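You operate a simulated robot arm through the tools that you are given. There is no shell and no other tool. Be economical: measure what you need, move in short steps, check, and stop when the job is done.

You are at the controls of a simulated two-armed robot. One attempt, no reset.

TASK
Charge only the air line's side marked L to about 5 bar.
Fine: shut the valve marked R first; after pumping shut the valve marked L, bleed the beam to 0 bar, shut the bleed lever and park the hose in its holder. Side L keeps its pressure.

It is judged by the outcome, as a careful person would: the job done as asked, and still so three seconds after it is handed in. It fails if anything else is knocked over, pushed out of place, dropped, spilled or broken.

THE ROBOT
Two 7-joint arms with two-finger parallel grippers on one trunk, on a base that drives. Base frame: it is fixed to the floor where the robot stands at the start and does not move with it; the origin is under the middle of the robot, x ahead of it, y to its left, z up. Units: m, rad, N and s.
The left shoulder is at the start at [0.07, 0.163, 1.37], the right one opposite. With the tool pointing down near the work surface each hand reaches from about 0.1 to 0.82 m from the robot's upright axis, wherever it stands, measured 20 degrees to its own side. Places, roughly: right beam valve [0.5, 0, 1.4]; beam gauge [0.5, 0.2, 1.4]; left beam valve [0.5, 0.4, 1.4]; beam bleed lever [0.5, 0.1, 1.4]; trolley hose holder [-0.1, -0.6, 0.9]. Payload 3.43 kg a hand.
Tool frame (each hand has its own): the origin (TCP) lies between the finger pads and is the grasp point; the fingertips stand 0.034 m ahead of it; z points along the fingers, y is the line along which they close. Largest opening 0.128 m; finger width 0.024, thickness 0.012; the body of the gripper, 0.048 by 0.13 m, starts 0.096 m behind the TCP.
Orientation is that of the tool frame in the base frame, as a unit quaternion [x, y, z, w]. With the fingers straight down and closing along the base's y, the tool's x points along the base's -x, its y along +y and its z along -z.

THE INTERFACE
- The arms move only by the tool apply_moves. It takes "left_plan", "right_plan" or both (then of equal length, played together; a hand with none holds still); each is a list of rows, each an object of numbers (a shift or turn left out is 0, a gripper value left out holds the last): "dx", "dy", "dz": the shift along the tool's x, y, z in m; "wx", "wy", "wz": the turn, a rotation vector about the tool's x, y, z in rad. In form: [{"dx": .., "dy": .., "dz": .., "wx": .., "wy": .., "wz": ..}, ...]. A call has 1 to 10 rows; each row is the pose to reach, as a shift and turn from the pose commanded when the call began, along the tool's axes at that moment. "left_hand" and "right_hand" are, for a hand that has rows, the closure, from 0 (fully open) to 1 (shut), set as the call begins (left out, the last holds). Rows are played at 5 a second. More than 0.05 m and 0.15 rad between two rows, or a gripper value outside its range, and nothing of the call is played. A pose out of reach is approached as far as the arm can. The call stops where the force on the tool passes 90 N (or 10 N more than at its start, if that is more) or the arm is blocked; 0.2 s more then pass. The fingers move at their own pace (about 0.153 m/s each) and stop on an object; they squeeze with about 24 N. The grip force told is the motor's: it shows also when the fingers shut on nothing. Time passes only in rows, and 0.2 s behind the last, so rows that repeat a pose let the fingers close. It gives the time, the measured TCP pose, the force on the tool (base axes), the opening and the grip force at its end, in the units of the frame above (readings bear some noise).
- Cameras (640 x 400 px; columns grow to the right, rows downward): "scene" is now at [0.1366, -0.0368, 1.6248]; the picture's right is [-0.38, -0.93, 0.00], its down [-0.28, 0.11, -0.95] and it looks along [0.88, -0.36, -0.30] (base axes); focal length 214 px, centre (320, 200). "left" rides on the left gripper at [0.076, 0.011, -0.16] in its tool frame; the picture's right is [-0.15, 0.99, 0.00], its down [-0.88, -0.13, -0.46] and it looks along [-0.45, -0.07, 0.89] (tool axes); focal length 234 px, centre (320, 200). "right" rides on the right gripper at [0.076, -0.011, -0.16] in its tool frame; the picture's right is [0.15, 0.99, 0.00], its down [-0.88, 0.13, -0.46] and it looks along [-0.45, 0.07, 0.89] (tool axes); focal length 234 px, centre (320, 200). There is no depth. A picture from a camera that has moved, and an enlarged one, comes with that camera's place and axes in the base frame and with its lens.
- grab_frame(camera): a new picture of that camera. The clock stands still meanwhile.
- lift_body(by): slides the trunk up (or, below 0, down) by that many m; the arms and the scene camera ride with it, the base frame stays. It gives what a move gives, with no picture.
- base_move(legs): drives the robot by 1 to 6 legs, each [ahead, left, turn to the left] in m, m and rad, along the robot's own axes; the way and the turn of a leg run together, so that a leg with both is an arc; at most 1.5 m and 3.142 rad a leg. The arms and the cameras ride along, it lands a little off, and it stops where it bumps. It gives what a move gives.
- head_to(pan, tilt): turns the head with the scene camera to pan (to the left, within 1.501 rad either way) and tilt (down, from -0.506 to 1.204), counted from straight ahead of the robot. It gives what a move gives.
- inspect(camera, box): a new picture of the part [left, top, right, bottom] of that camera's present view, enlarged. The clock stands still meanwhile.
- job_done(): hands the job in; it is judged then, once.

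Work in short steps. Places have to be worked out from the pictures, the camera data and where the tool is seen: move nearer, look again, correct. Check each grasp and each placing, and mend what went wrong. You have 120 turns and 108 pictures in all, those below and enlarged ones among them. Open the grippers and draw the arms clear of the work before you hand the job in, unless the task says otherwise; then end with one line.

The tools are called after "Emit:" as name(argument=value, ...) on one line, values as JSON. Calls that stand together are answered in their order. apply_moves: Moves the arms, as the interface text tells. Its arguments: {"type":"object","properties":{"left_plan":{"type":"array"},"left_hand":{"type":"number"},"right_plan":{"type":"array"},"right_hand":{"type":"number"}},"required":[]} The other tools are called the same way: lift_body (by) slides the trunk up or down; base_move (legs) drives the base; head_to (pan, tilt) turns the head that bears the scene camera; grab_frame (camera) takes a picture; inspect (camera, box) takes an enlarged picture of a part of a camera's view; job_done () hands the job in.

At the start:

```text
t: 0.0
left_tcp_pos: [0.4924, 0.1696, 1.6917]
left_orientation: [-0.001, 1.0, -0.001, 0.001]
left_contact_force: [-0.3, 0.8, -0.1]
left_gripper_width: 0.1281
left_finger_force: 0.1
right_tcp_pos: [0.3349, -0.1372, 1.5855]
right_orientation: [0.0, 1.0, 0.0, 0.0]
right_contact_force: [0.0, -0.3, -0.2]
right_gripper_width: 0.1277
right_finger_force: 0.0
trunk travel left (down, up): [-0.85, 0.09]
robot x, y, heading: [-0.0004, 0.001, 0.002]
head pan, tilt: [-0.386, 0.307]
```

scene: 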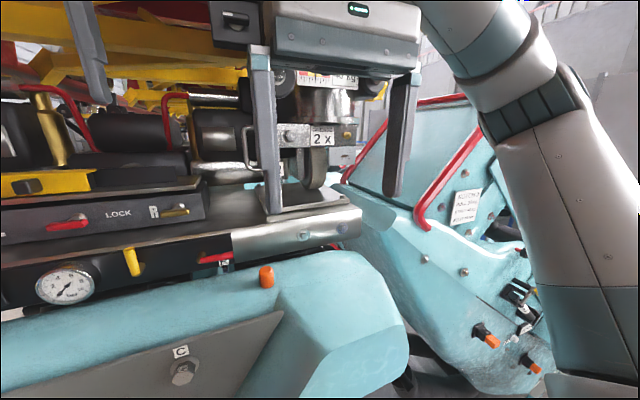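
right: 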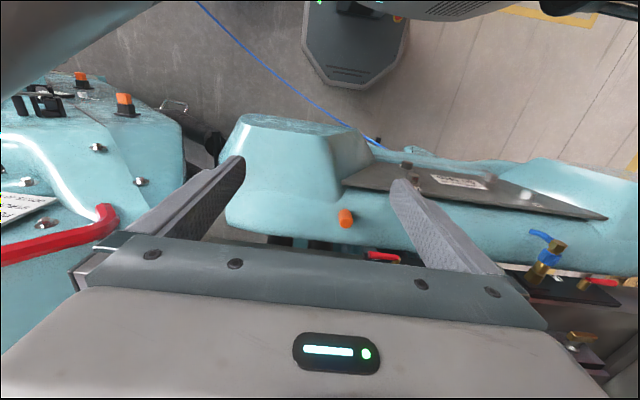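
left: 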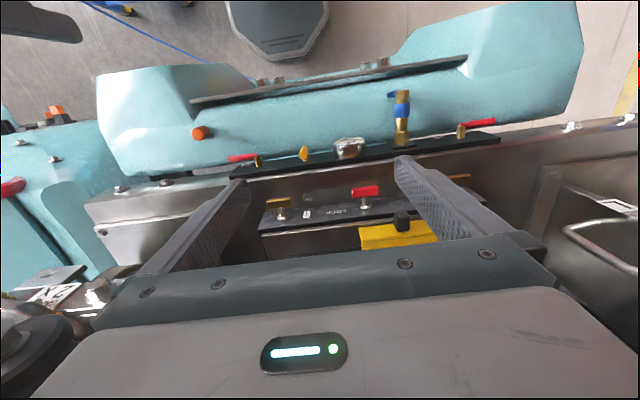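

I start by looking around: the head is turned to the beam panel straight ahead and left.

Emit:
head_to(pan=0.4, tilt=0.5)

Emit:
grab_frame(camera="scene")

```text
t: 1.1
left_tcp_pos: [0.4931, 0.1701, 1.6912]
left_orientation: [0.0, 1.0, 0.0, 0.0]
left_contact_force: [0.1, -0.6, 0.3]
left_gripper_width: 0.1281
left_finger_force: 0.1
right_tcp_pos: [0.3345, -0.1374, 1.5852]
right_orientation: [0.0, 1.0, -0.001, 0.0]
right_contact_force: [0.0, 0.6, 0.3]
right_gripper_width: 0.1282
right_finger_force: 0.0
trunk travel left (down, up): [-0.85, 0.09]
robot x, y, heading: [-0.002, 0.0009, -0.005]
head pan, tilt: [0.4, 0.499]
```

```text
104 pictures are left
camera scene: at [0.1339, 0.0336, 1.6071], right [0.39, -0.92, 0.0], down [-0.44, -0.19, -0.88], along [0.81, 0.34, -0.48], focal length 214 px, centre (320, 200)
```

scene: 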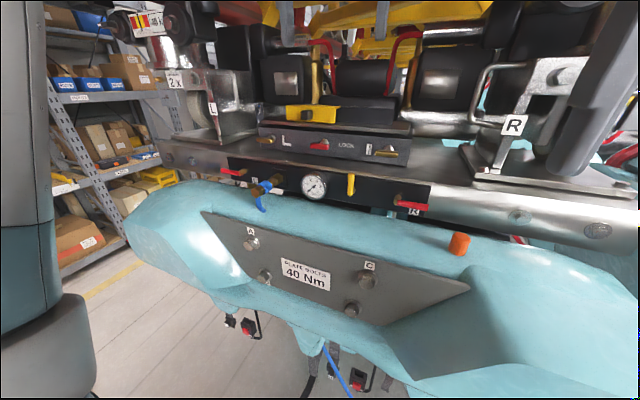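

Let me look closer at the beam panel and the trolley to the rear right.

Emit:
inspect(camera="scene", box=[200, 110, 450, 266])

Emit:
head_to(pan=-1.5, tilt=0.8)

Emit:
grab_frame(camera="scene")

```text
2.56 times, centred on (325, 188) of scene
camera zoom: at [0.1339, 0.0336, 1.6071], right [0.39, -0.92, 0.0], down [-0.44, -0.19, -0.88], along [0.81, 0.34, -0.48], focal length 549 px, centre (307, 231)
```

zoom: 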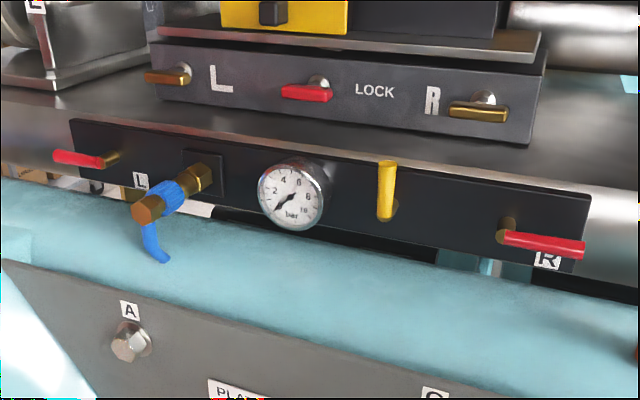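

```text
t: 3.0
left_tcp_pos: [0.4912, 0.1697, 1.6904]
left_orientation: [-0.001, 1.0, -0.001, 0.001]
left_contact_force: [0.5, -0.3, -0.3]
left_gripper_width: 0.128
left_finger_force: 0.1
right_tcp_pos: [0.3343, -0.1361, 1.584]
right_orientation: [0.001, 1.0, 0.0, 0.001]
right_contact_force: [-0.9, 0.5, 0.0]
right_gripper_width: 0.1281
right_finger_force: 0.1
trunk travel left (down, up): [-0.85, 0.09]
robot x, y, heading: [0.0049, 0.0033, 0.002]
head pan, tilt: [-1.499, 0.799]
```

```text
102 pictures are left
camera scene: at [0.0559, -0.0822, 1.5812], right [-1.0, -0.07, 0.0], down [-0.05, 0.71, -0.7], along [0.05, -0.7, -0.72], focal length 214 px, centre (320, 200)
```

scene: 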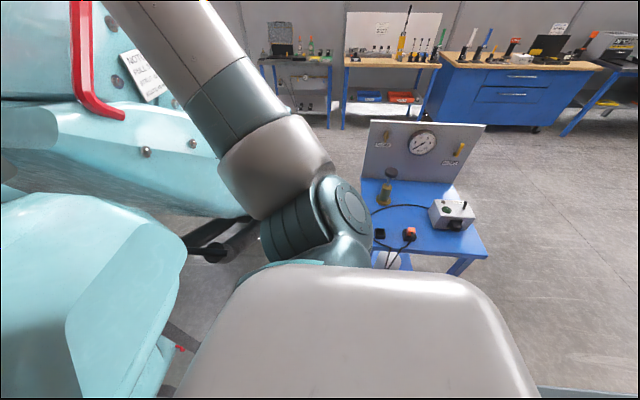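

The trolley with its pump control box is behind right; zoom in on it.

Emit:
inspect(camera="scene", box=[340, 110, 500, 280])

Emit:
head_to(pan=-1.5, tilt=1.2)

Emit:
grab_frame(camera="scene")

```text
2.35 times, centred on (420, 195) of scene
camera zoom: at [0.0559, -0.0822, 1.5812], right [-1.0, -0.07, 0.0], down [-0.05, 0.71, -0.7], along [0.05, -0.7, -0.72], focal length 505 px, centre (85, 212)
```

zoom: 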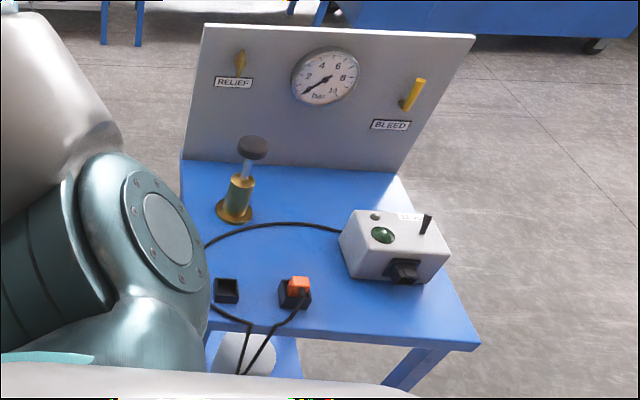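

```text
t: 3.9
left_tcp_pos: [0.4924, 0.1695, 1.6914]
left_orientation: [-0.001, 1.0, 0.0, 0.001]
left_contact_force: [1.3, -0.7, 1.0]
left_gripper_width: 0.1283
left_finger_force: 0.1
right_tcp_pos: [0.3346, -0.1357, 1.5838]
right_orientation: [0.001, 1.0, 0.0, 0.001]
right_contact_force: [0.3, -0.1, -0.2]
right_gripper_width: 0.1279
right_finger_force: 0.0
trunk travel left (down, up): [-0.85, 0.09]
robot x, y, heading: [-0.003, 0.0007, -0.002]
head pan, tilt: [-1.499, 1.201]
```

```text
100 pictures are left
camera scene: at [0.0541, -0.0575, 1.5535], right [-1.0, -0.07, 0.0], down [-0.07, 0.93, -0.36], along [0.03, -0.36, -0.93], focal length 214 px, centre (320, 200)
```

scene: 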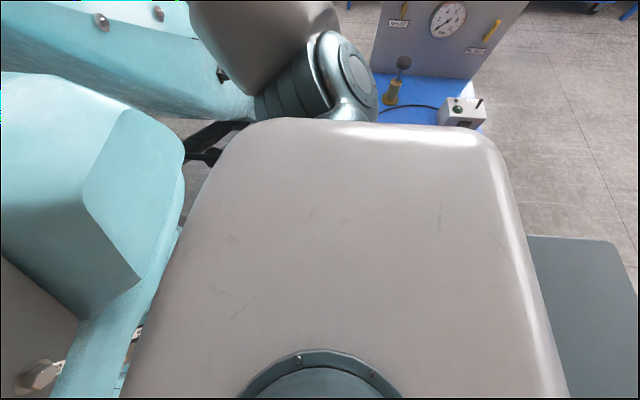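

I want a closer look at the coupling and its blue part; I use the left gripper camera and scene.

Emit:
inspect(camera="left", box=[200, 60, 520, 240])

Emit:
inspect(camera="left", box=[0, 0, 340, 130])

Emit:
head_to(pan=0.5, tilt=0.9)

Emit:
grab_frame(camera="scene")

```text
2.00 times, centred on (360, 150) of left
camera zoom: at [0.4159, 0.1812, 1.8516], right [0.15, 0.99, 0.0], down [0.88, -0.13, 0.46], along [0.45, -0.07, -0.89], focal length 468 px, centre (240, 300)
```

zoom: 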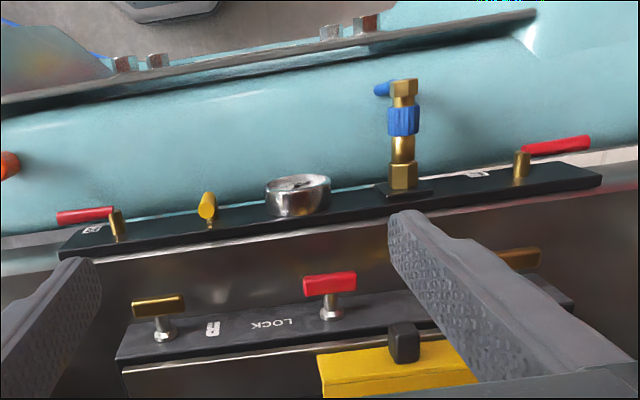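

```text
1.88 times, centred on (170, 65) of left
camera zoom: at [0.4159, 0.1812, 1.8516], right [0.15, 0.99, 0.0], down [0.88, -0.13, 0.46], along [0.45, -0.07, -0.89], focal length 441 px, centre (602, 454)
```

zoom: 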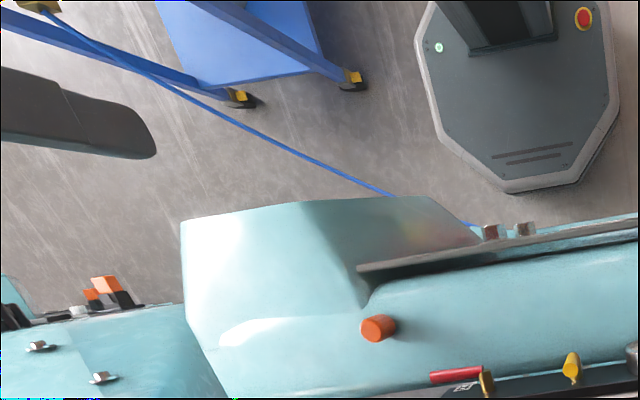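

```text
t: 5.8
left_tcp_pos: [0.4933, 0.1697, 1.6914]
left_orientation: [-0.001, 1.0, 0.0, 0.002]
left_contact_force: [-0.4, -0.2, 0.3]
left_gripper_width: 0.1281
left_finger_force: 0.0
right_tcp_pos: [0.3344, -0.1372, 1.5844]
right_orientation: [0.0, 1.0, 0.0, 0.001]
right_contact_force: [-0.4, 1.0, -0.5]
right_gripper_width: 0.128
right_finger_force: 0.1
trunk travel left (down, up): [-0.85, 0.09]
robot x, y, heading: [-0.0022, -0.0003, 0.003]
head pan, tilt: [0.499, 0.901]
```

```text
97 pictures are left
camera scene: at [0.1164, 0.0344, 1.5732], right [0.48, -0.88, 0.0], down [-0.69, -0.37, -0.62], along [0.55, 0.3, -0.78], focal length 214 px, centre (320, 200)
```

scene: 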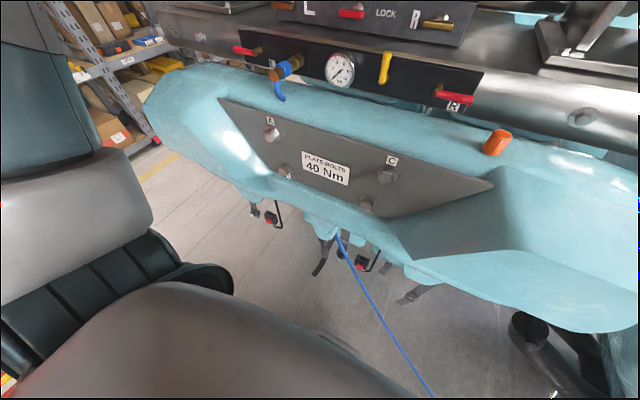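

The hose is already coupled (blue plug at about [0.46, 0.32, 1.39]). I place the R pivot at about [0.543, 0.037, 1.40] with its lever pointing to -y, about 5 cm long. I pitch the right hand 45° forward with the fingers shut, to push the lever.

Emit:
apply_moves(right_plan=[{"dx": -0.014, "dy": 0.02, "dz": 0.01, "wy": -0.13}, {"dx": -0.028, "dy": 0.04, "dz": 0.02, "wy": -0.26}, {"dx": -0.042, "dy": 0.06, "dz": 0.03, "wy": -0.39}, {"dx": -0.056, "dy": 0.08, "dz": 0.045, "wy": -0.52}, {"dx": -0.07, "dy": 0.1, "dz": 0.065, "wy": -0.65}, {"dx": -0.086, "dy": 0.12, "dz": 0.085, "wy": -0.785}, {"dx": -0.086, "dy": 0.12, "dz": 0.085, "wy": -0.785}], right_hand=1)

Emit:
grab_frame(camera="right")

Emit:
grab_frame(camera="scene")

```text
t: 7.4
left_tcp_pos: [0.4917, 0.1682, 1.6904]
left_orientation: [-0.001, 1.0, -0.001, 0.0]
left_contact_force: [0.2, -0.3, 0.4]
left_gripper_width: 0.1278
left_finger_force: 0.0
right_tcp_pos: [0.4228, -0.0157, 1.5005]
right_orientation: [0.001, 0.924, 0.0, 0.383]
right_contact_force: [0.4, -0.1, 0.8]
right_gripper_width: 0.0
right_finger_force: 23.7
trunk travel left (down, up): [-0.85, 0.09]
robot x, y, heading: [0.0006, 0.0019, 0.0]
head pan, tilt: [0.499, 0.901]
```

```text
96 pictures are left
camera right: at [0.2557, -0.0276, 1.5605], right [-0.1, 0.99, -0.1], down [0.3, 0.13, 0.95], along [0.95, 0.07, -0.31], focal length 234 px, centre (320, 200)
```

right: 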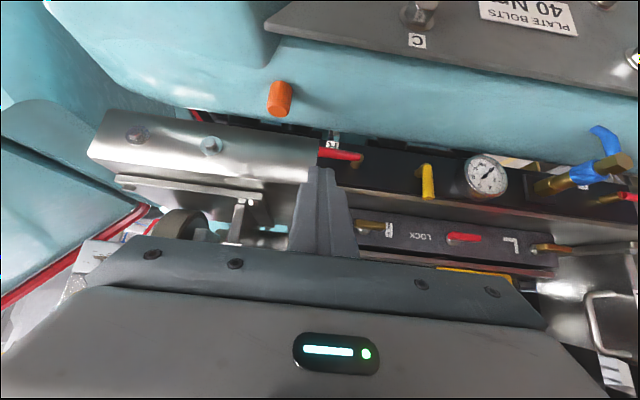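

```text
95 pictures are left
camera scene: at [0.116, 0.0339, 1.5733], right [0.48, -0.88, 0.0], down [-0.69, -0.37, -0.62], along [0.55, 0.3, -0.78], focal length 214 px, centre (320, 200)
```

scene: 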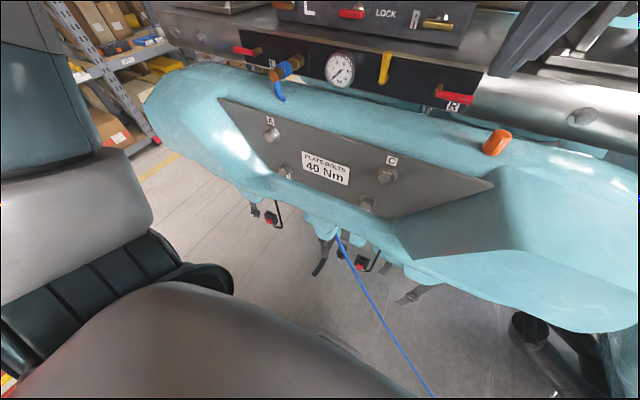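

The levers are seen well. I lower the fingertips to just in front of the R lever, slightly below it, and look.

Emit:
apply_moves(right_plan=[{"dx": 0.012, "dy": 0.005, "dz": 0.023}, {"dx": 0.025, "dy": 0.01, "dz": 0.046}, {"dx": 0.038, "dy": 0.013, "dz": 0.066}])

Emit:
grab_frame(camera="right")

Emit:
inspect(camera="scene", box=[360, 30, 560, 155])

```text
t: 8.2
left_tcp_pos: [0.493, 0.1699, 1.6911]
left_orientation: [0.0, 1.0, -0.001, 0.001]
left_contact_force: [-0.7, -0.4, 0.3]
left_gripper_width: 0.1279
left_finger_force: 0.0
right_tcp_pos: [0.4438, -0.0042, 1.4255]
right_orientation: [0.001, 0.924, -0.001, 0.383]
right_contact_force: [0.2, -0.1, 0.2]
right_gripper_width: 0.0
right_finger_force: 23.8
trunk travel left (down, up): [-0.85, 0.09]
robot x, y, heading: [-0.0001, 0.0015, 0.004]
head pan, tilt: [0.499, 0.901]
```

```text
94 pictures are left
camera right: at [0.2782, -0.0157, 1.4857], right [-0.1, 0.99, -0.1], down [0.3, 0.13, 0.94], along [0.95, 0.07, -0.31], focal length 234 px, centre (320, 200)
```

right: 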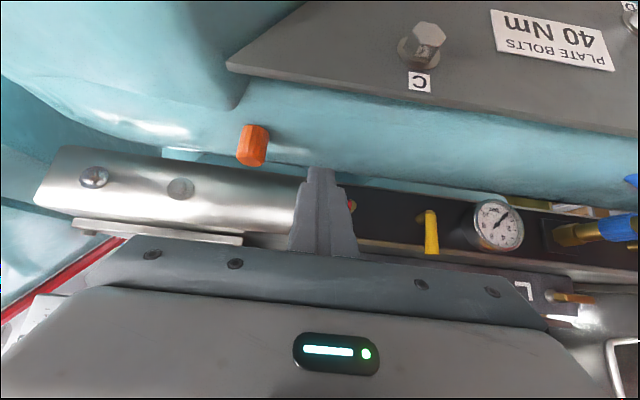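

```text
3.20 times, centred on (460, 92) of scene
camera zoom: at [0.1166, 0.0343, 1.5733], right [0.48, -0.88, 0.0], down [-0.69, -0.38, -0.62], along [0.55, 0.3, -0.78], focal length 686 px, centre (-128, 544)
```

zoom: 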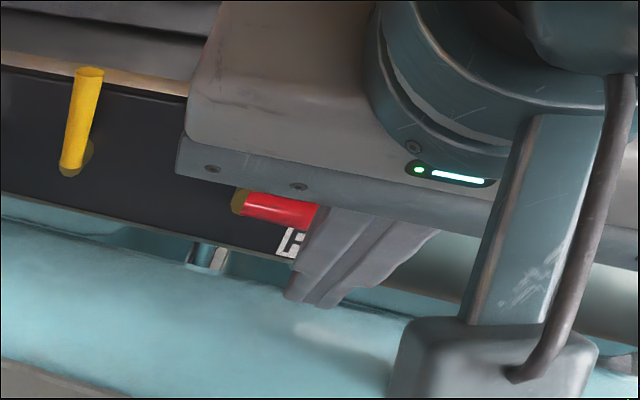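

Lever is at about x 0.51, z 1.41. I flatten the hand a bit, lower it so the tips are under the lever height, and slide it forward under the lever.

Emit:
apply_moves(right_plan=[{"dx": 0.01, "dy": 0.0, "dz": 0.008, "wy": -0.1}, {"dx": 0.017, "dz": 0.015, "wy": -0.25}, {"dx": 0.003, "dz": 0.029, "wy": -0.25}, {"dx": -0.0145, "dz": 0.0465, "wy": -0.25}])

Emit:
inspect(camera="scene", box=[360, 30, 560, 155])

```text
t: 9.2
left_tcp_pos: [0.4952, 0.1682, 1.6922]
left_orientation: [0.0, 1.0, 0.0, 0.0]
left_contact_force: [0.6, 0.0, 0.1]
left_gripper_width: 0.128
left_finger_force: 0.0
right_tcp_pos: [0.4854, -0.0036, 1.401]
right_orientation: [0.0, 0.87, 0.001, 0.494]
right_contact_force: [0.6, -0.2, 0.3]
right_gripper_width: 0.0
right_finger_force: 23.9
trunk travel left (down, up): [-0.85, 0.09]
robot x, y, heading: [0.0028, -0.0013, -0.005]
head pan, tilt: [0.499, 0.901]
```

```text
3.20 times, centred on (460, 92) of scene
camera zoom: at [0.1187, 0.033, 1.5731], right [0.48, -0.88, 0.0], down [-0.69, -0.37, -0.62], along [0.54, 0.3, -0.78], focal length 686 px, centre (-128, 544)
```

zoom: 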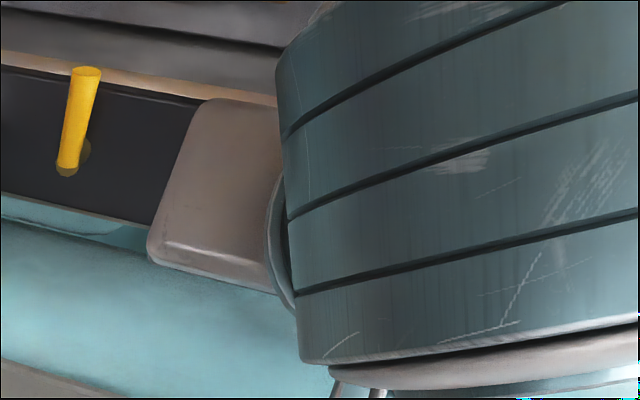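

The tips are below the lever with no contact. Now I lift along the lever's arc.

Emit:
apply_moves(right_plan=[{"dy": -0.002, "dx": -0.01, "dz": -0.006}, {"dy": -0.003, "dx": -0.021, "dz": -0.012}, {"dy": 0.0, "dx": -0.036, "dz": -0.021}, {"dy": 0.01, "dx": -0.05, "dz": -0.03}, {"dy": 0.024, "dx": -0.057, "dz": -0.034}, {"dy": 0.03, "dx": -0.057, "dz": -0.034}])

Emit:
grab_frame(camera="right")

Emit:
grab_frame(camera="left")

```text
t: 10.6
left_tcp_pos: [0.4936, 0.1705, 1.6916]
left_orientation: [-0.001, 1.0, -0.002, 0.001]
left_contact_force: [0.3, 1.2, 0.5]
left_gripper_width: 0.1278
left_finger_force: 0.1
right_tcp_pos: [0.4822, 0.0265, 1.4699]
right_orientation: [-0.001, 0.869, 0.0, 0.495]
right_contact_force: [0.2, 0.9, 0.5]
right_gripper_width: 0.0003
right_finger_force: 23.6
trunk travel left (down, up): [-0.85, 0.09]
robot x, y, heading: [0.0006, 0.0008, 0.001]
head pan, tilt: [0.499, 0.901]
```

```text
91 pictures are left
camera right: at [0.3068, 0.0155, 1.4876], right [-0.07, 0.99, -0.13], down [0.06, 0.13, 0.99], along [1.0, 0.07, -0.07], focal length 234 px, centre (320, 200)
```

right: 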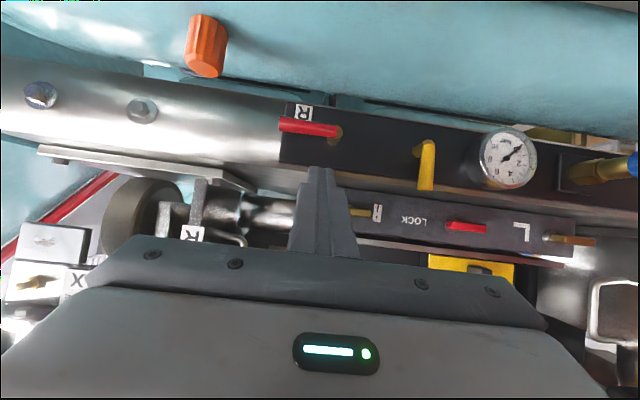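

```text
90 pictures are left
camera left: at [0.4163, 0.1816, 1.8515], right [0.15, 0.99, 0.0], down [0.88, -0.13, 0.46], along [0.45, -0.07, -0.89], focal length 234 px, centre (320, 200)
```

left: 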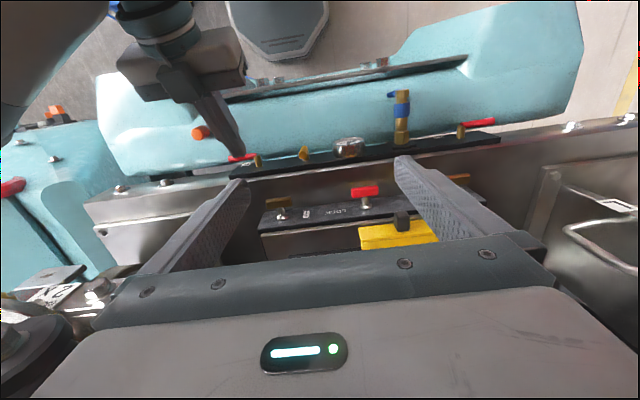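

The lever was not moved; its centre is nearer x 0.526, so my tips passed in front of it. I go back down and reach about 2 cm further under it.

Emit:
apply_moves(right_plan=[{"dx": 0.018, "dy": -0.03, "dz": -0.03}, {"dx": 0.052, "dy": -0.03, "dz": -0.01}, {"dx": 0.083, "dy": -0.03, "dz": 0.009}, {"dx": 0.065, "dy": -0.03, "dz": 0.039}, {"dx": 0.053, "dy": -0.03, "dz": 0.06}])

Emit:
grab_frame(camera="right")

Emit:
inspect(camera="left", box=[160, 100, 320, 200])

```text
t: 11.8
left_tcp_pos: [0.4935, 0.1682, 1.6929]
left_orientation: [0.0, 1.0, 0.0, 0.001]
left_contact_force: [-0.3, -0.4, 0.1]
left_gripper_width: 0.1281
left_finger_force: 0.0
right_tcp_pos: [0.5094, -0.0085, 1.3929]
right_orientation: [0.0, 0.87, 0.001, 0.494]
right_contact_force: [-0.1, 0.0, -0.1]
right_gripper_width: 0.0001
right_finger_force: 23.6
trunk travel left (down, up): [-0.85, 0.09]
robot x, y, heading: [-0.0003, -0.0021, 0.001]
head pan, tilt: [0.499, 0.901]
```

```text
89 pictures are left
camera right: at [0.3338, -0.0196, 1.411], right [-0.07, 0.99, -0.12], down [0.06, 0.13, 0.99], along [1.0, 0.07, -0.07], focal length 234 px, centre (320, 200)
```

right: 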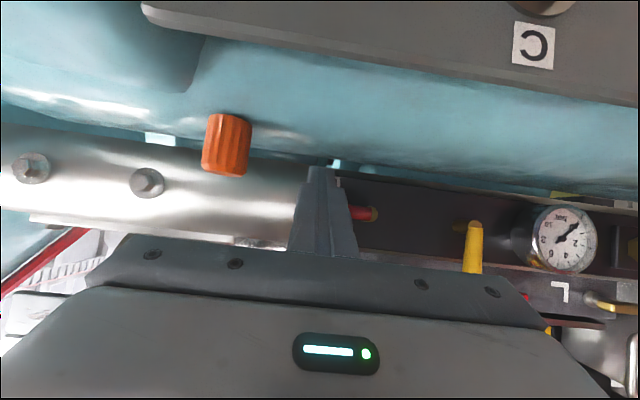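

```text
4.00 times, centred on (240, 150) of left
camera zoom: at [0.4164, 0.1789, 1.8517], right [0.15, 0.99, 0.0], down [0.88, -0.13, 0.46], along [0.45, -0.07, -0.89], focal length 937 px, centre (640, 400)
```

zoom: 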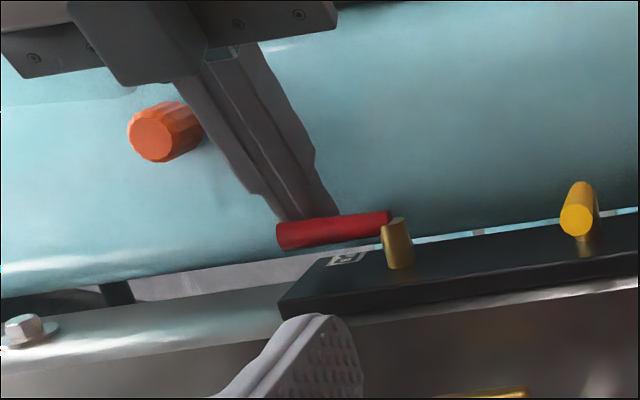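

The tip is now clearly under the red lever. Lift along the arc.

Emit:
apply_moves(right_plan=[{"dy": 0.001, "dx": -0.01, "dz": -0.006}, {"dy": 0.002, "dx": -0.02, "dz": -0.012}, {"dy": 0.006, "dx": -0.035, "dz": -0.021}, {"dy": 0.016, "dx": -0.049, "dz": -0.029}, {"dy": 0.029, "dx": -0.056, "dz": -0.033}, {"dy": 0.038, "dx": -0.056, "dz": -0.033}])

Emit:
inspect(camera="left", box=[160, 100, 320, 200])

```text
t: 13.2
left_tcp_pos: [0.4925, 0.1576, 1.6913]
left_orientation: [0.001, 1.0, 0.003, 0.001]
left_contact_force: [0.2, 0.3, 0.3]
left_gripper_width: 0.1278
left_finger_force: 0.0
right_tcp_pos: [0.5069, 0.0223, 1.4565]
right_orientation: [0.002, 0.87, 0.0, 0.494]
right_contact_force: [-12.5, -28.2, -20.0]
right_gripper_width: 0.0002
right_finger_force: 23.3
trunk travel left (down, up): [-0.85, 0.09]
robot x, y, heading: [0.002, 0.0003, -0.003]
head pan, tilt: [0.499, 0.901]
```

```text
4.00 times, centred on (240, 150) of left
camera zoom: at [0.4156, 0.1685, 1.8525], right [0.15, 0.99, 0.01], down [0.88, -0.13, 0.46], along [0.45, -0.06, -0.89], focal length 937 px, centre (640, 400)
```

zoom: 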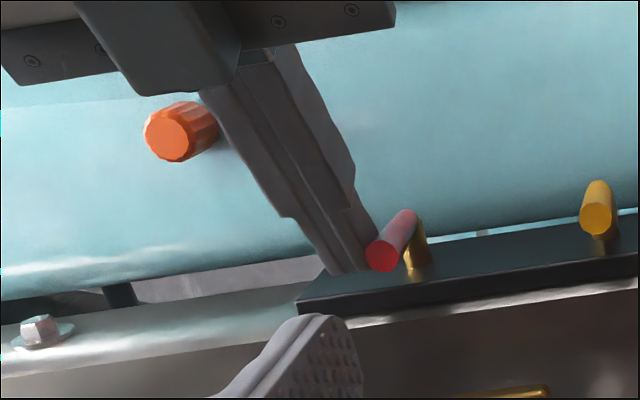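

The R lever now stands upright against its stop (28 N reaction). I back off and check.

Emit:
apply_moves(right_plan=[{"dy": 0.01, "dx": -0.056, "dz": -0.033}, {"dy": 0.0, "dx": -0.03, "dz": -0.076}, {"dy": -0.03, "dx": -0.04, "dz": -0.12}, {"dy": -0.06, "dx": -0.06, "dz": -0.14}])

Emit:
grab_frame(camera="right")

```text
refused: row 1 steps farther than a row can; nothing moved
```

```text
86 pictures are left
camera right: at [0.3314, 0.011, 1.4751], right [-0.07, 0.99, -0.13], down [0.06, 0.13, 0.99], along [1.0, 0.06, -0.07], focal length 234 px, centre (320, 200)
```

right: 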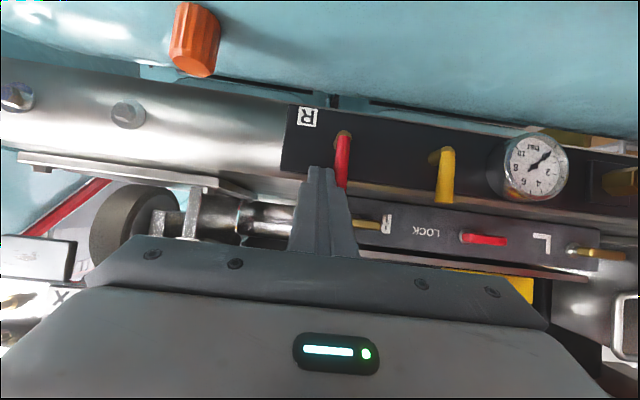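

Red R lever is parallel to the upright yellow one. Now back off properly.

Emit:
apply_moves(right_plan=[{"dy": -0.02}, {"dy": -0.03, "dz": -0.04}, {"dy": -0.05, "dx": -0.02, "dz": -0.08}, {"dy": -0.07, "dx": -0.04, "dz": -0.12}])

Emit:
inspect(camera="right", box=[260, 60, 640, 280])

```text
t: 14.2
left_tcp_pos: [0.4907, 0.1703, 1.6913]
left_orientation: [-0.001, 1.0, -0.001, 0.001]
left_contact_force: [-0.4, 0.6, 0.5]
left_gripper_width: 0.1281
left_finger_force: 0.0
right_tcp_pos: [0.4259, -0.0346, 1.5563]
right_orientation: [0.0, 0.869, -0.001, 0.495]
right_contact_force: [-0.3, -0.4, 0.2]
right_gripper_width: 0.0
right_finger_force: 24.2
trunk travel left (down, up): [-0.85, 0.09]
robot x, y, heading: [-0.0015, 0.0002, 0.001]
head pan, tilt: [0.499, 0.901]
```

```text
1.68 times, centred on (450, 170) of right
camera zoom: at [0.2503, -0.0467, 1.5734], right [-0.08, 0.99, -0.13], down [0.06, 0.13, 0.99], along [1.0, 0.07, -0.07], focal length 394 px, centre (101, 250)
```

zoom: 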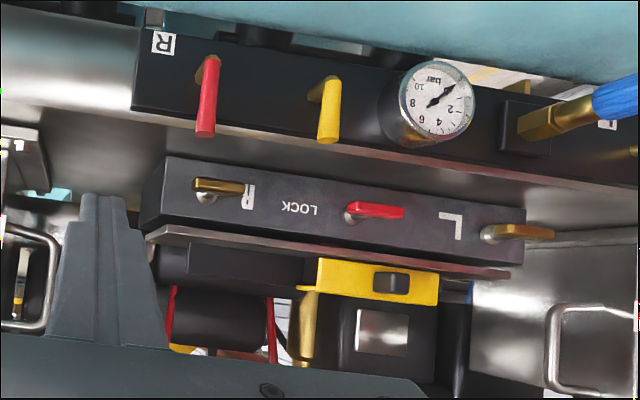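

R is shut. Now I draw both hands in toward the body before driving to the trolley.

Emit:
apply_moves(left_plan=[{"dx": 0.04}, {"dx": 0.08}, {"dx": 0.12}, {"dx": 0.16}, {"dx": 0.18}], right_plan=[{"dz": -0.02, "dx": 0.0, "dy": -0.02, "wy": 0.14}, {"dz": -0.05, "dy": -0.05, "wy": 0.28}, {"dz": -0.08, "dy": -0.08, "wy": 0.42}, {"dz": -0.1, "dy": -0.1, "wy": 0.56}, {"dz": -0.11, "dy": -0.12, "wy": 0.7}])

Emit:
head_to(pan=-1.0, tilt=0.5)

Emit:
grab_frame(camera="scene")

```text
t: 15.4
left_tcp_pos: [0.3188, 0.1694, 1.6869]
left_orientation: [-0.001, 1.0, 0.0, 0.002]
left_contact_force: [-0.1, 0.6, 0.1]
left_gripper_width: 0.1279
left_finger_force: 0.1
left hand out of reach, approached as far as the arm can: row 5
right_tcp_pos: [0.3291, -0.1544, 1.6128]
right_orientation: [0.0, 0.986, 0.0, 0.166]
right_contact_force: [-0.5, 0.8, 0.2]
right_gripper_width: 0.0
right_finger_force: 24.5
trunk travel left (down, up): [-0.85, 0.09]
robot x, y, heading: [0.002, -0.0003, -0.004]
head pan, tilt: [0.499, 0.901]
```

```text
t: 17.0
left_tcp_pos: [0.32, 0.1692, 1.6873]
left_orientation: [-0.002, 1.0, -0.001, 0.001]
left_contact_force: [-0.1, 0.0, -0.2]
left_gripper_width: 0.1281
left_finger_force: 0.1
right_tcp_pos: [0.3296, -0.1537, 1.6108]
right_orientation: [0.0, 0.986, -0.001, 0.167]
right_contact_force: [0.6, -0.8, -0.9]
right_gripper_width: 0.0
right_finger_force: 24.6
trunk travel left (down, up): [-0.85, 0.09]
robot x, y, heading: [0.0017, -0.0017, -0.0]
head pan, tilt: [-1.0, 0.499]
```

```text
84 pictures are left
camera scene: at [0.0994, -0.0782, 1.6071], right [-0.84, -0.54, 0.0], down [-0.26, 0.4, -0.88], along [0.47, -0.74, -0.48], focal length 214 px, centre (320, 200)
```

scene: 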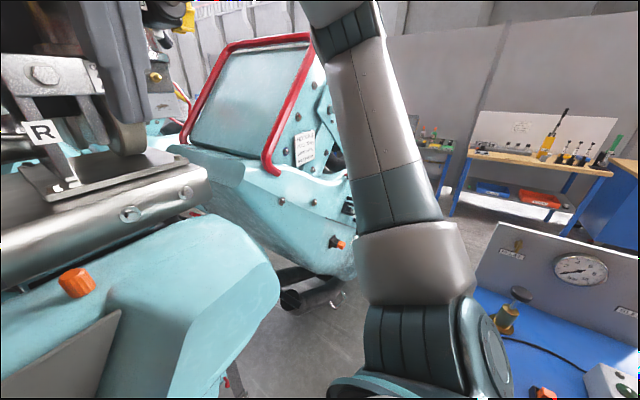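

I back straight off from the beam 0.35 m, then turn right to face the trolley.

Emit:
base_move(legs=[[-0.35, 0, 0]])

Emit:
base_move(legs=[[0, 0, -1.57]])

Emit:
head_to(pan=0.3, tilt=0.8)

Emit:
grab_frame(camera="scene")

```text
t: 19.2
left_tcp_pos: [-0.0193, 0.1693, 1.6863]
left_orientation: [0.001, 1.0, -0.001, -0.001]
left_contact_force: [0.9, -1.0, 0.1]
left_gripper_width: 0.1279
left_finger_force: 0.1
right_tcp_pos: [-0.0106, -0.1554, 1.6101]
right_orientation: [0.001, 0.986, 0.0, 0.165]
right_contact_force: [0.0, 0.3, -1.4]
right_gripper_width: 0.0001
right_finger_force: 23.6
trunk travel left (down, up): [-0.85, 0.09]
robot x, y, heading: [-0.3461, 0.0028, -0.004]
head pan, tilt: [-1.0, 0.499]
```

```text
t: 23.4
left_tcp_pos: [-0.1667, -0.3162, 1.6881]
left_orientation: [0.697, 0.717, -0.001, 0.0]
left_contact_force: [0.3, 0.2, 0.0]
left_gripper_width: 0.128
left_finger_force: 0.1
right_tcp_pos: [-0.4905, -0.333, 1.6115]
right_orientation: [0.688, 0.706, -0.117, 0.119]
right_contact_force: [-0.4, 0.5, -0.9]
right_gripper_width: 0.0
right_finger_force: 24.5
trunk travel left (down, up): [-0.85, 0.09]
robot x, y, heading: [-0.3426, 0.0009, -1.546]
head pan, tilt: [-1.0, 0.499]
```

```text
t: 24.9
left_tcp_pos: [-0.1673, -0.3164, 1.688]
left_orientation: [0.698, 0.716, -0.001, 0.0]
left_contact_force: [0.4, 0.1, 0.3]
left_gripper_width: 0.1282
left_finger_force: 0.1
right_tcp_pos: [-0.491, -0.3324, 1.6113]
right_orientation: [0.688, 0.706, -0.116, 0.12]
right_contact_force: [-1.0, 0.1, -0.3]
right_gripper_width: 0.0
right_finger_force: 23.5
trunk travel left (down, up): [-0.85, 0.09]
robot x, y, heading: [-0.3436, -0.0011, -1.547]
head pan, tilt: [0.3, 0.799]
```

```text
83 pictures are left
camera scene: at [-0.3177, -0.128, 1.5812], right [-0.95, -0.32, 0.0], down [-0.23, 0.68, -0.7], along [0.22, -0.66, -0.72], focal length 214 px, centre (320, 200)
```

scene: 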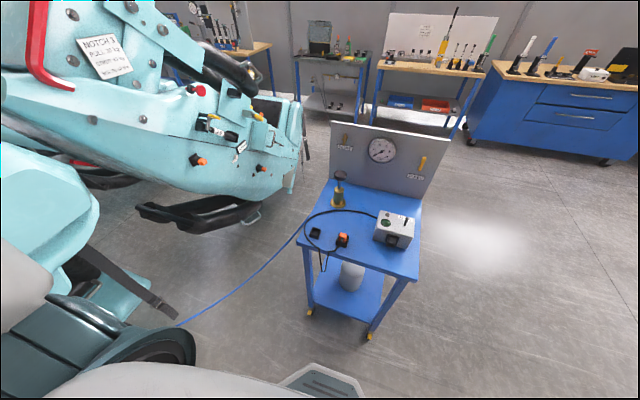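

Emit:
inspect(camera="scene", box=[285, 160, 445, 280])

Emit:
inspect(camera="scene", box=[310, 110, 470, 210])

```text
3.33 times, centred on (365, 220) of scene
camera zoom: at [-0.3177, -0.128, 1.5812], right [-0.95, -0.32, 0.0], down [-0.23, 0.68, -0.7], along [0.22, -0.66, -0.72], focal length 715 px, centre (170, 133)
```

zoom: 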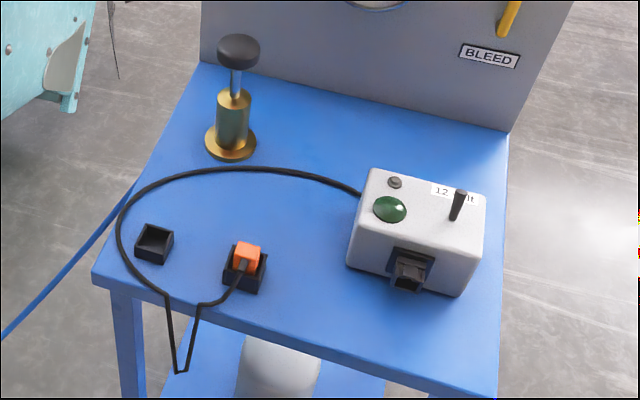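

```text
4.00 times, centred on (390, 160) of scene
camera zoom: at [-0.3177, -0.128, 1.5812], right [-0.95, -0.32, 0.0], down [-0.23, 0.68, -0.7], along [0.22, -0.66, -0.72], focal length 858 px, centre (40, 360)
```

zoom: 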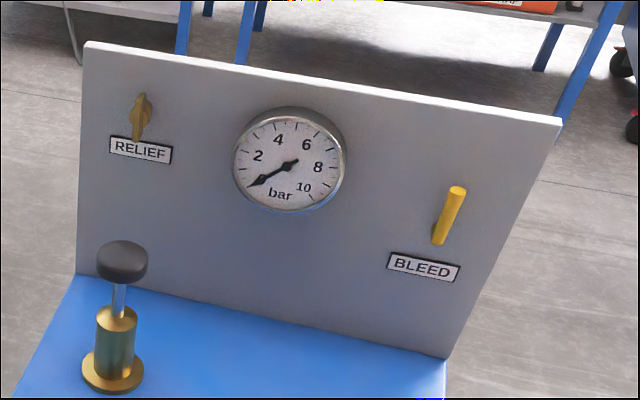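

The pump is a plunger with a black knob, at about [-0.18, -0.79, 1.035]; the empty holder is at about [-0.144, -0.60, 0.88]. I drive 0.15 m nearer and lower the trunk.

Emit:
base_move(legs=[[0.15, 0, 0]])

Emit:
lift_body(by=-0.2)

Emit:
grab_frame(camera="scene")

Emit:
grab_frame(camera="left")

```text
t: 26.2
left_tcp_pos: [-0.1644, -0.4576, 1.6885]
left_orientation: [0.698, 0.716, -0.003, 0.001]
left_contact_force: [0.1, 1.1, 0.6]
left_gripper_width: 0.128
left_finger_force: 0.0
right_tcp_pos: [-0.4873, -0.4748, 1.6129]
right_orientation: [0.688, 0.706, -0.118, 0.119]
right_contact_force: [-0.3, 0.1, 0.5]
right_gripper_width: 0.0
right_finger_force: 23.7
trunk travel left (down, up): [-0.85, 0.09]
robot x, y, heading: [-0.3408, -0.1455, -1.548]
head pan, tilt: [0.3, 0.799]
```

```text
t: 28.4
left_tcp_pos: [-0.1639, -0.4615, 1.4866]
left_orientation: [0.698, 0.716, -0.001, 0.001]
left_contact_force: [-0.7, 0.2, 0.1]
left_gripper_width: 0.128
left_finger_force: 0.1
right_tcp_pos: [-0.4865, -0.478, 1.4126]
right_orientation: [0.688, 0.706, -0.116, 0.12]
right_contact_force: [0.3, 0.8, -0.4]
right_gripper_width: 0.0
right_finger_force: 24.3
trunk travel left (down, up): [-0.65, 0.29]
robot x, y, heading: [-0.3402, -0.1462, -1.55]
head pan, tilt: [0.3, 0.799]
```

```text
80 pictures are left
camera scene: at [-0.3141, -0.2736, 1.3812], right [-0.95, -0.32, 0.0], down [-0.23, 0.68, -0.7], along [0.22, -0.66, -0.72], focal length 214 px, centre (320, 200)
```

scene: 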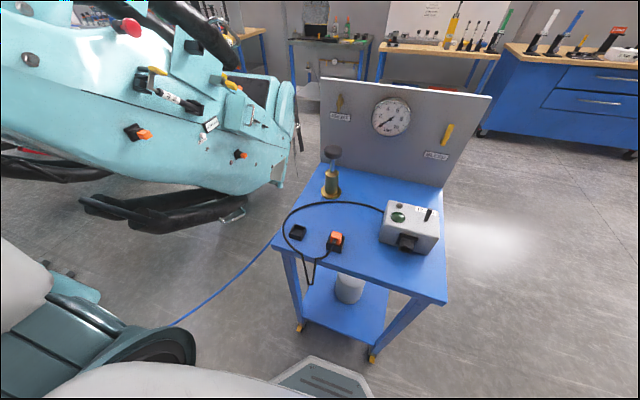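

```text
79 pictures are left
camera left: at [-0.1547, -0.3849, 1.6477], right [0.99, -0.12, 0.0], down [-0.11, -0.88, 0.46], along [-0.06, -0.45, -0.89], focal length 234 px, centre (320, 200)
```

left: 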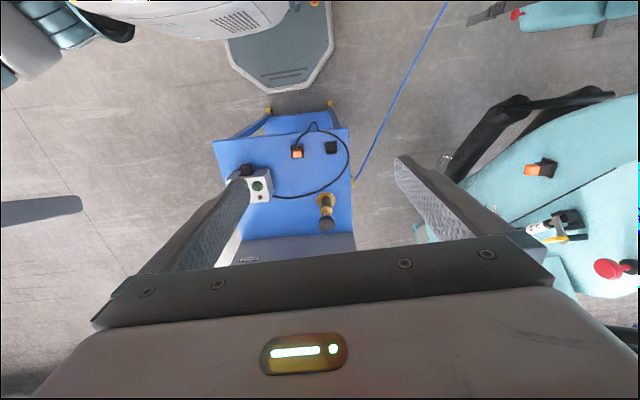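

Both cameras agree on the knob at about [-0.185, -0.787, 1.035]. I bring the open left hand above it.

Emit:
apply_moves(left_plan=[{"dx": -0.0325, "dy": -0.003, "dz": 0.0335}, {"dx": -0.065, "dy": -0.006, "dz": 0.067}, {"dx": -0.0975, "dy": -0.009, "dz": 0.1005}, {"dx": -0.13, "dy": -0.012, "dz": 0.134}, {"dx": -0.1625, "dy": -0.015, "dz": 0.1675}, {"dx": -0.195, "dy": -0.0175, "dz": 0.201}, {"dx": -0.2275, "dy": -0.0205, "dz": 0.2345}, {"dx": -0.26, "dy": -0.0235, "dz": 0.268}, {"dx": -0.2925, "dy": -0.0265, "dz": 0.3015}, {"dx": -0.325, "dy": -0.0293, "dz": 0.335}], left_hand=0.2)

Emit:
grab_frame(camera="left")

Emit:
grab_frame(camera="scene")

```text
t: 30.6
left_tcp_pos: [-0.1831, -0.7896, 1.1497]
left_orientation: [0.698, 0.716, -0.001, 0.0]
left_contact_force: [0.2, -0.4, -0.1]
left_gripper_width: 0.1024
left_finger_force: 0.1
right_tcp_pos: [-0.4874, -0.4815, 1.4111]
right_orientation: [0.689, 0.705, -0.116, 0.118]
right_contact_force: [-0.4, -0.2, 1.3]
right_gripper_width: 0.0
right_finger_force: 23.6
trunk travel left (down, up): [-0.65, 0.29]
robot x, y, heading: [-0.344, -0.1394, -1.551]
head pan, tilt: [0.3, 0.799]
```

```text
78 pictures are left
camera left: at [-0.1741, -0.713, 1.3097], right [0.99, -0.12, 0.0], down [-0.11, -0.88, 0.46], along [-0.06, -0.45, -0.89], focal length 234 px, centre (320, 200)
```

left: 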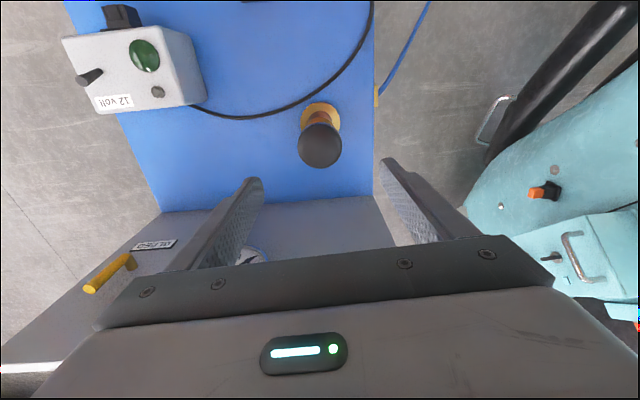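

```text
77 pictures are left
camera scene: at [-0.3139, -0.2757, 1.381], right [-0.95, -0.32, 0.0], down [-0.23, 0.68, -0.7], along [0.22, -0.66, -0.72], focal length 214 px, centre (320, 200)
```

scene: 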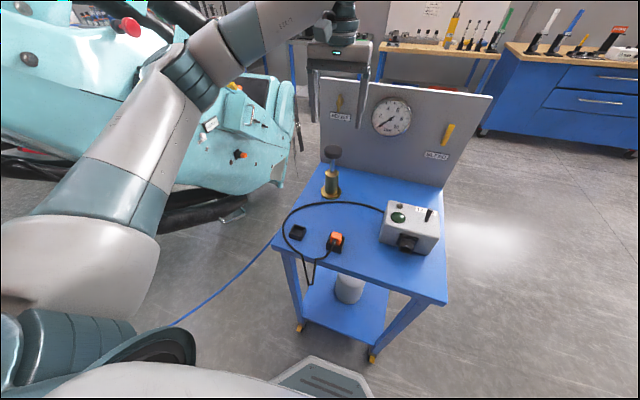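

The knob is centred at about [-0.184, -0.783]. I go down over it, then close.

Emit:
apply_moves(left_plan=[{"dx": 0.006, "dz": 0.04}, {"dx": 0.006, "dz": 0.08}, {"dx": 0.006, "dz": 0.122}])

Emit:
inspect(camera="scene", box=[270, 80, 430, 220])

```text
t: 31.4
left_tcp_pos: [-0.1859, -0.7842, 1.0274]
left_orientation: [0.698, 0.716, -0.001, -0.001]
left_contact_force: [0.2, 0.7, 0.0]
left_gripper_width: 0.1023
left_finger_force: 0.0
right_tcp_pos: [-0.4871, -0.4785, 1.4113]
right_orientation: [0.688, 0.706, -0.116, 0.12]
right_contact_force: [0.4, -0.1, -0.3]
right_gripper_width: 0.0001
right_finger_force: 23.9
trunk travel left (down, up): [-0.65, 0.29]
robot x, y, heading: [-0.3392, -0.1442, -1.543]
head pan, tilt: [0.3, 0.799]
```

```text
2.86 times, centred on (350, 150) of scene
camera zoom: at [-0.3139, -0.2741, 1.3812], right [-0.95, -0.32, 0.0], down [-0.23, 0.68, -0.7], along [0.22, -0.66, -0.72], focal length 613 px, centre (234, 343)
```

zoom: 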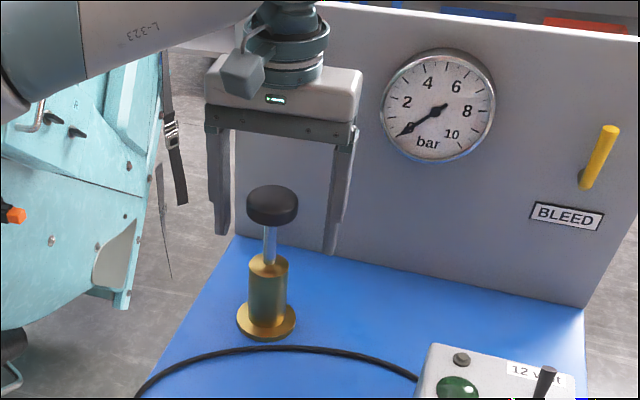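

Knob lies between the fingers. I close on it.

Emit:
apply_moves(left_plan=[{}, {}, {}], left_hand=1)

Emit:
inspect(camera="scene", box=[270, 80, 430, 220])

```text
t: 32.2
left_tcp_pos: [-0.183, -0.7836, 1.0261]
left_orientation: [0.697, 0.717, -0.002, -0.001]
left_contact_force: [15.6, -0.5, 0.8]
left_gripper_width: 0.0512
left_finger_force: 23.9
right_tcp_pos: [-0.4836, -0.4778, 1.4121]
right_orientation: [0.689, 0.706, -0.117, 0.119]
right_contact_force: [0.3, 1.0, 0.1]
right_gripper_width: 0.0
right_finger_force: 23.9
trunk travel left (down, up): [-0.65, 0.29]
robot x, y, heading: [-0.3422, -0.1447, -1.542]
head pan, tilt: [0.3, 0.799]
```

```text
2.86 times, centred on (350, 150) of scene
camera zoom: at [-0.3112, -0.2737, 1.3811], right [-0.95, -0.32, 0.0], down [-0.23, 0.68, -0.7], along [0.22, -0.66, -0.72], focal length 613 px, centre (234, 343)
```

zoom: 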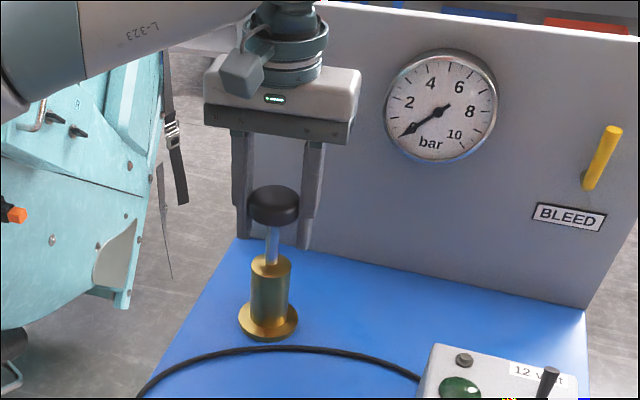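

Gripped (width 0.051). Now a first test stroke: down about 3 cm, watching force and gauge.

Emit:
apply_moves(left_plan=[{"dy": 0.003}, {"dy": 0.003, "dz": 0.01}, {"dy": 0.003, "dz": 0.02}, {"dy": 0.003, "dz": 0.03}])

Emit:
inspect(camera="scene", box=[270, 80, 430, 220])

```text
t: 33.2
left_tcp_pos: [-0.1807, -0.7836, 1.0009]
left_orientation: [0.698, 0.716, -0.002, 0.0]
left_contact_force: [7.3, -10.1, 9.3]
left_gripper_width: 0.0515
left_finger_force: 23.7
right_tcp_pos: [-0.486, -0.4806, 1.4121]
right_orientation: [0.689, 0.706, -0.117, 0.119]
right_contact_force: [-0.1, 0.7, -0.3]
right_gripper_width: 0.0
right_finger_force: 23.4
trunk travel left (down, up): [-0.65, 0.29]
robot x, y, heading: [-0.3387, -0.1452, -1.547]
head pan, tilt: [0.3, 0.799]
```

```text
2.86 times, centred on (350, 150) of scene
camera zoom: at [-0.3131, -0.2747, 1.3811], right [-0.95, -0.32, 0.0], down [-0.23, 0.68, -0.7], along [0.22, -0.66, -0.72], focal length 613 px, centre (234, 343)
```

zoom: 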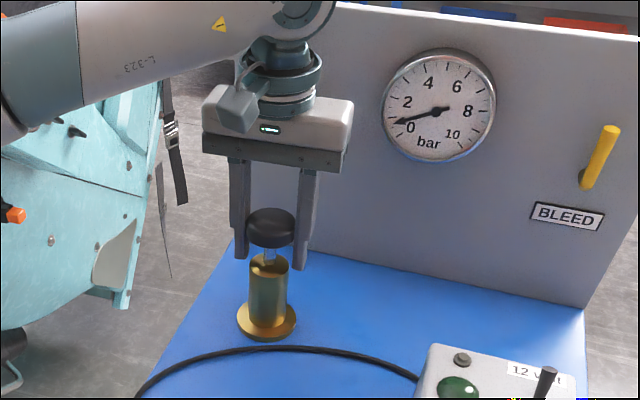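

It pumps: the gauge moved off 0. Finish this stroke and lift back to the top, then check.

Emit:
apply_moves(left_plan=[{"dz": 0.006}, {"dz": 0.012}, {"dz": 0.0}, {"dz": -0.015}, {"dz": -0.03}, {"dz": -0.03}])

Emit:
inspect(camera="scene", box=[270, 80, 430, 220])

```text
t: 34.6
left_tcp_pos: [-0.1824, -0.7821, 1.029]
left_orientation: [0.699, 0.715, 0.002, -0.003]
left_contact_force: [-8.0, 2.0, -0.1]
left_gripper_width: 0.0513
left_finger_force: 23.8
right_tcp_pos: [-0.4873, -0.4813, 1.4098]
right_orientation: [0.689, 0.706, -0.116, 0.119]
right_contact_force: [-0.6, 0.0, -0.8]
right_gripper_width: 0.0
right_finger_force: 23.7
trunk travel left (down, up): [-0.65, 0.29]
robot x, y, heading: [-0.3375, -0.1462, -1.546]
head pan, tilt: [0.3, 0.799]
```

```text
2.86 times, centred on (350, 150) of scene
camera zoom: at [-0.3148, -0.2764, 1.3804], right [-0.95, -0.32, 0.0], down [-0.23, 0.68, -0.7], along [0.22, -0.66, -0.72], focal length 613 px, centre (234, 343)
```

zoom: 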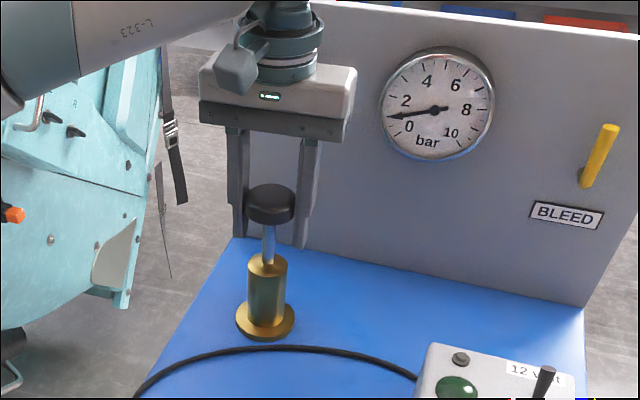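

About 1 bar per stroke of 4 cm and it holds. Two more strokes.

Emit:
apply_moves(left_plan=[{"dz": 0.015}, {"dz": 0.03}, {"dz": 0.043}, {"dz": 0.02}, {"dz": 0.0}, {"dz": 0.015}, {"dz": 0.03}, {"dz": 0.043}, {"dz": 0.02}, {"dz": 0.0}])

Emit:
inspect(camera="scene", box=[270, 80, 430, 220])

```text
t: 36.8
left_tcp_pos: [-0.1825, -0.781, 1.0271]
left_orientation: [0.698, 0.716, 0.0, -0.002]
left_contact_force: [4.5, -9.6, -0.2]
left_gripper_width: 0.0512
left_finger_force: 23.7
right_tcp_pos: [-0.4859, -0.4811, 1.4106]
right_orientation: [0.689, 0.706, -0.116, 0.118]
right_contact_force: [0.2, -0.8, -0.5]
right_gripper_width: 0.0
right_finger_force: 24.1
trunk travel left (down, up): [-0.65, 0.29]
robot x, y, heading: [-0.3398, -0.1435, -1.542]
head pan, tilt: [0.3, 0.799]
```

```text
2.86 times, centred on (350, 150) of scene
camera zoom: at [-0.3126, -0.2765, 1.3804], right [-0.95, -0.32, 0.0], down [-0.23, 0.68, -0.7], along [0.22, -0.66, -0.72], focal length 613 px, centre (234, 343)
```

zoom: 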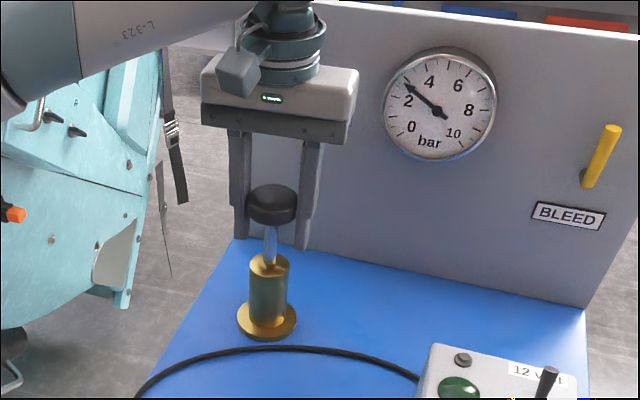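

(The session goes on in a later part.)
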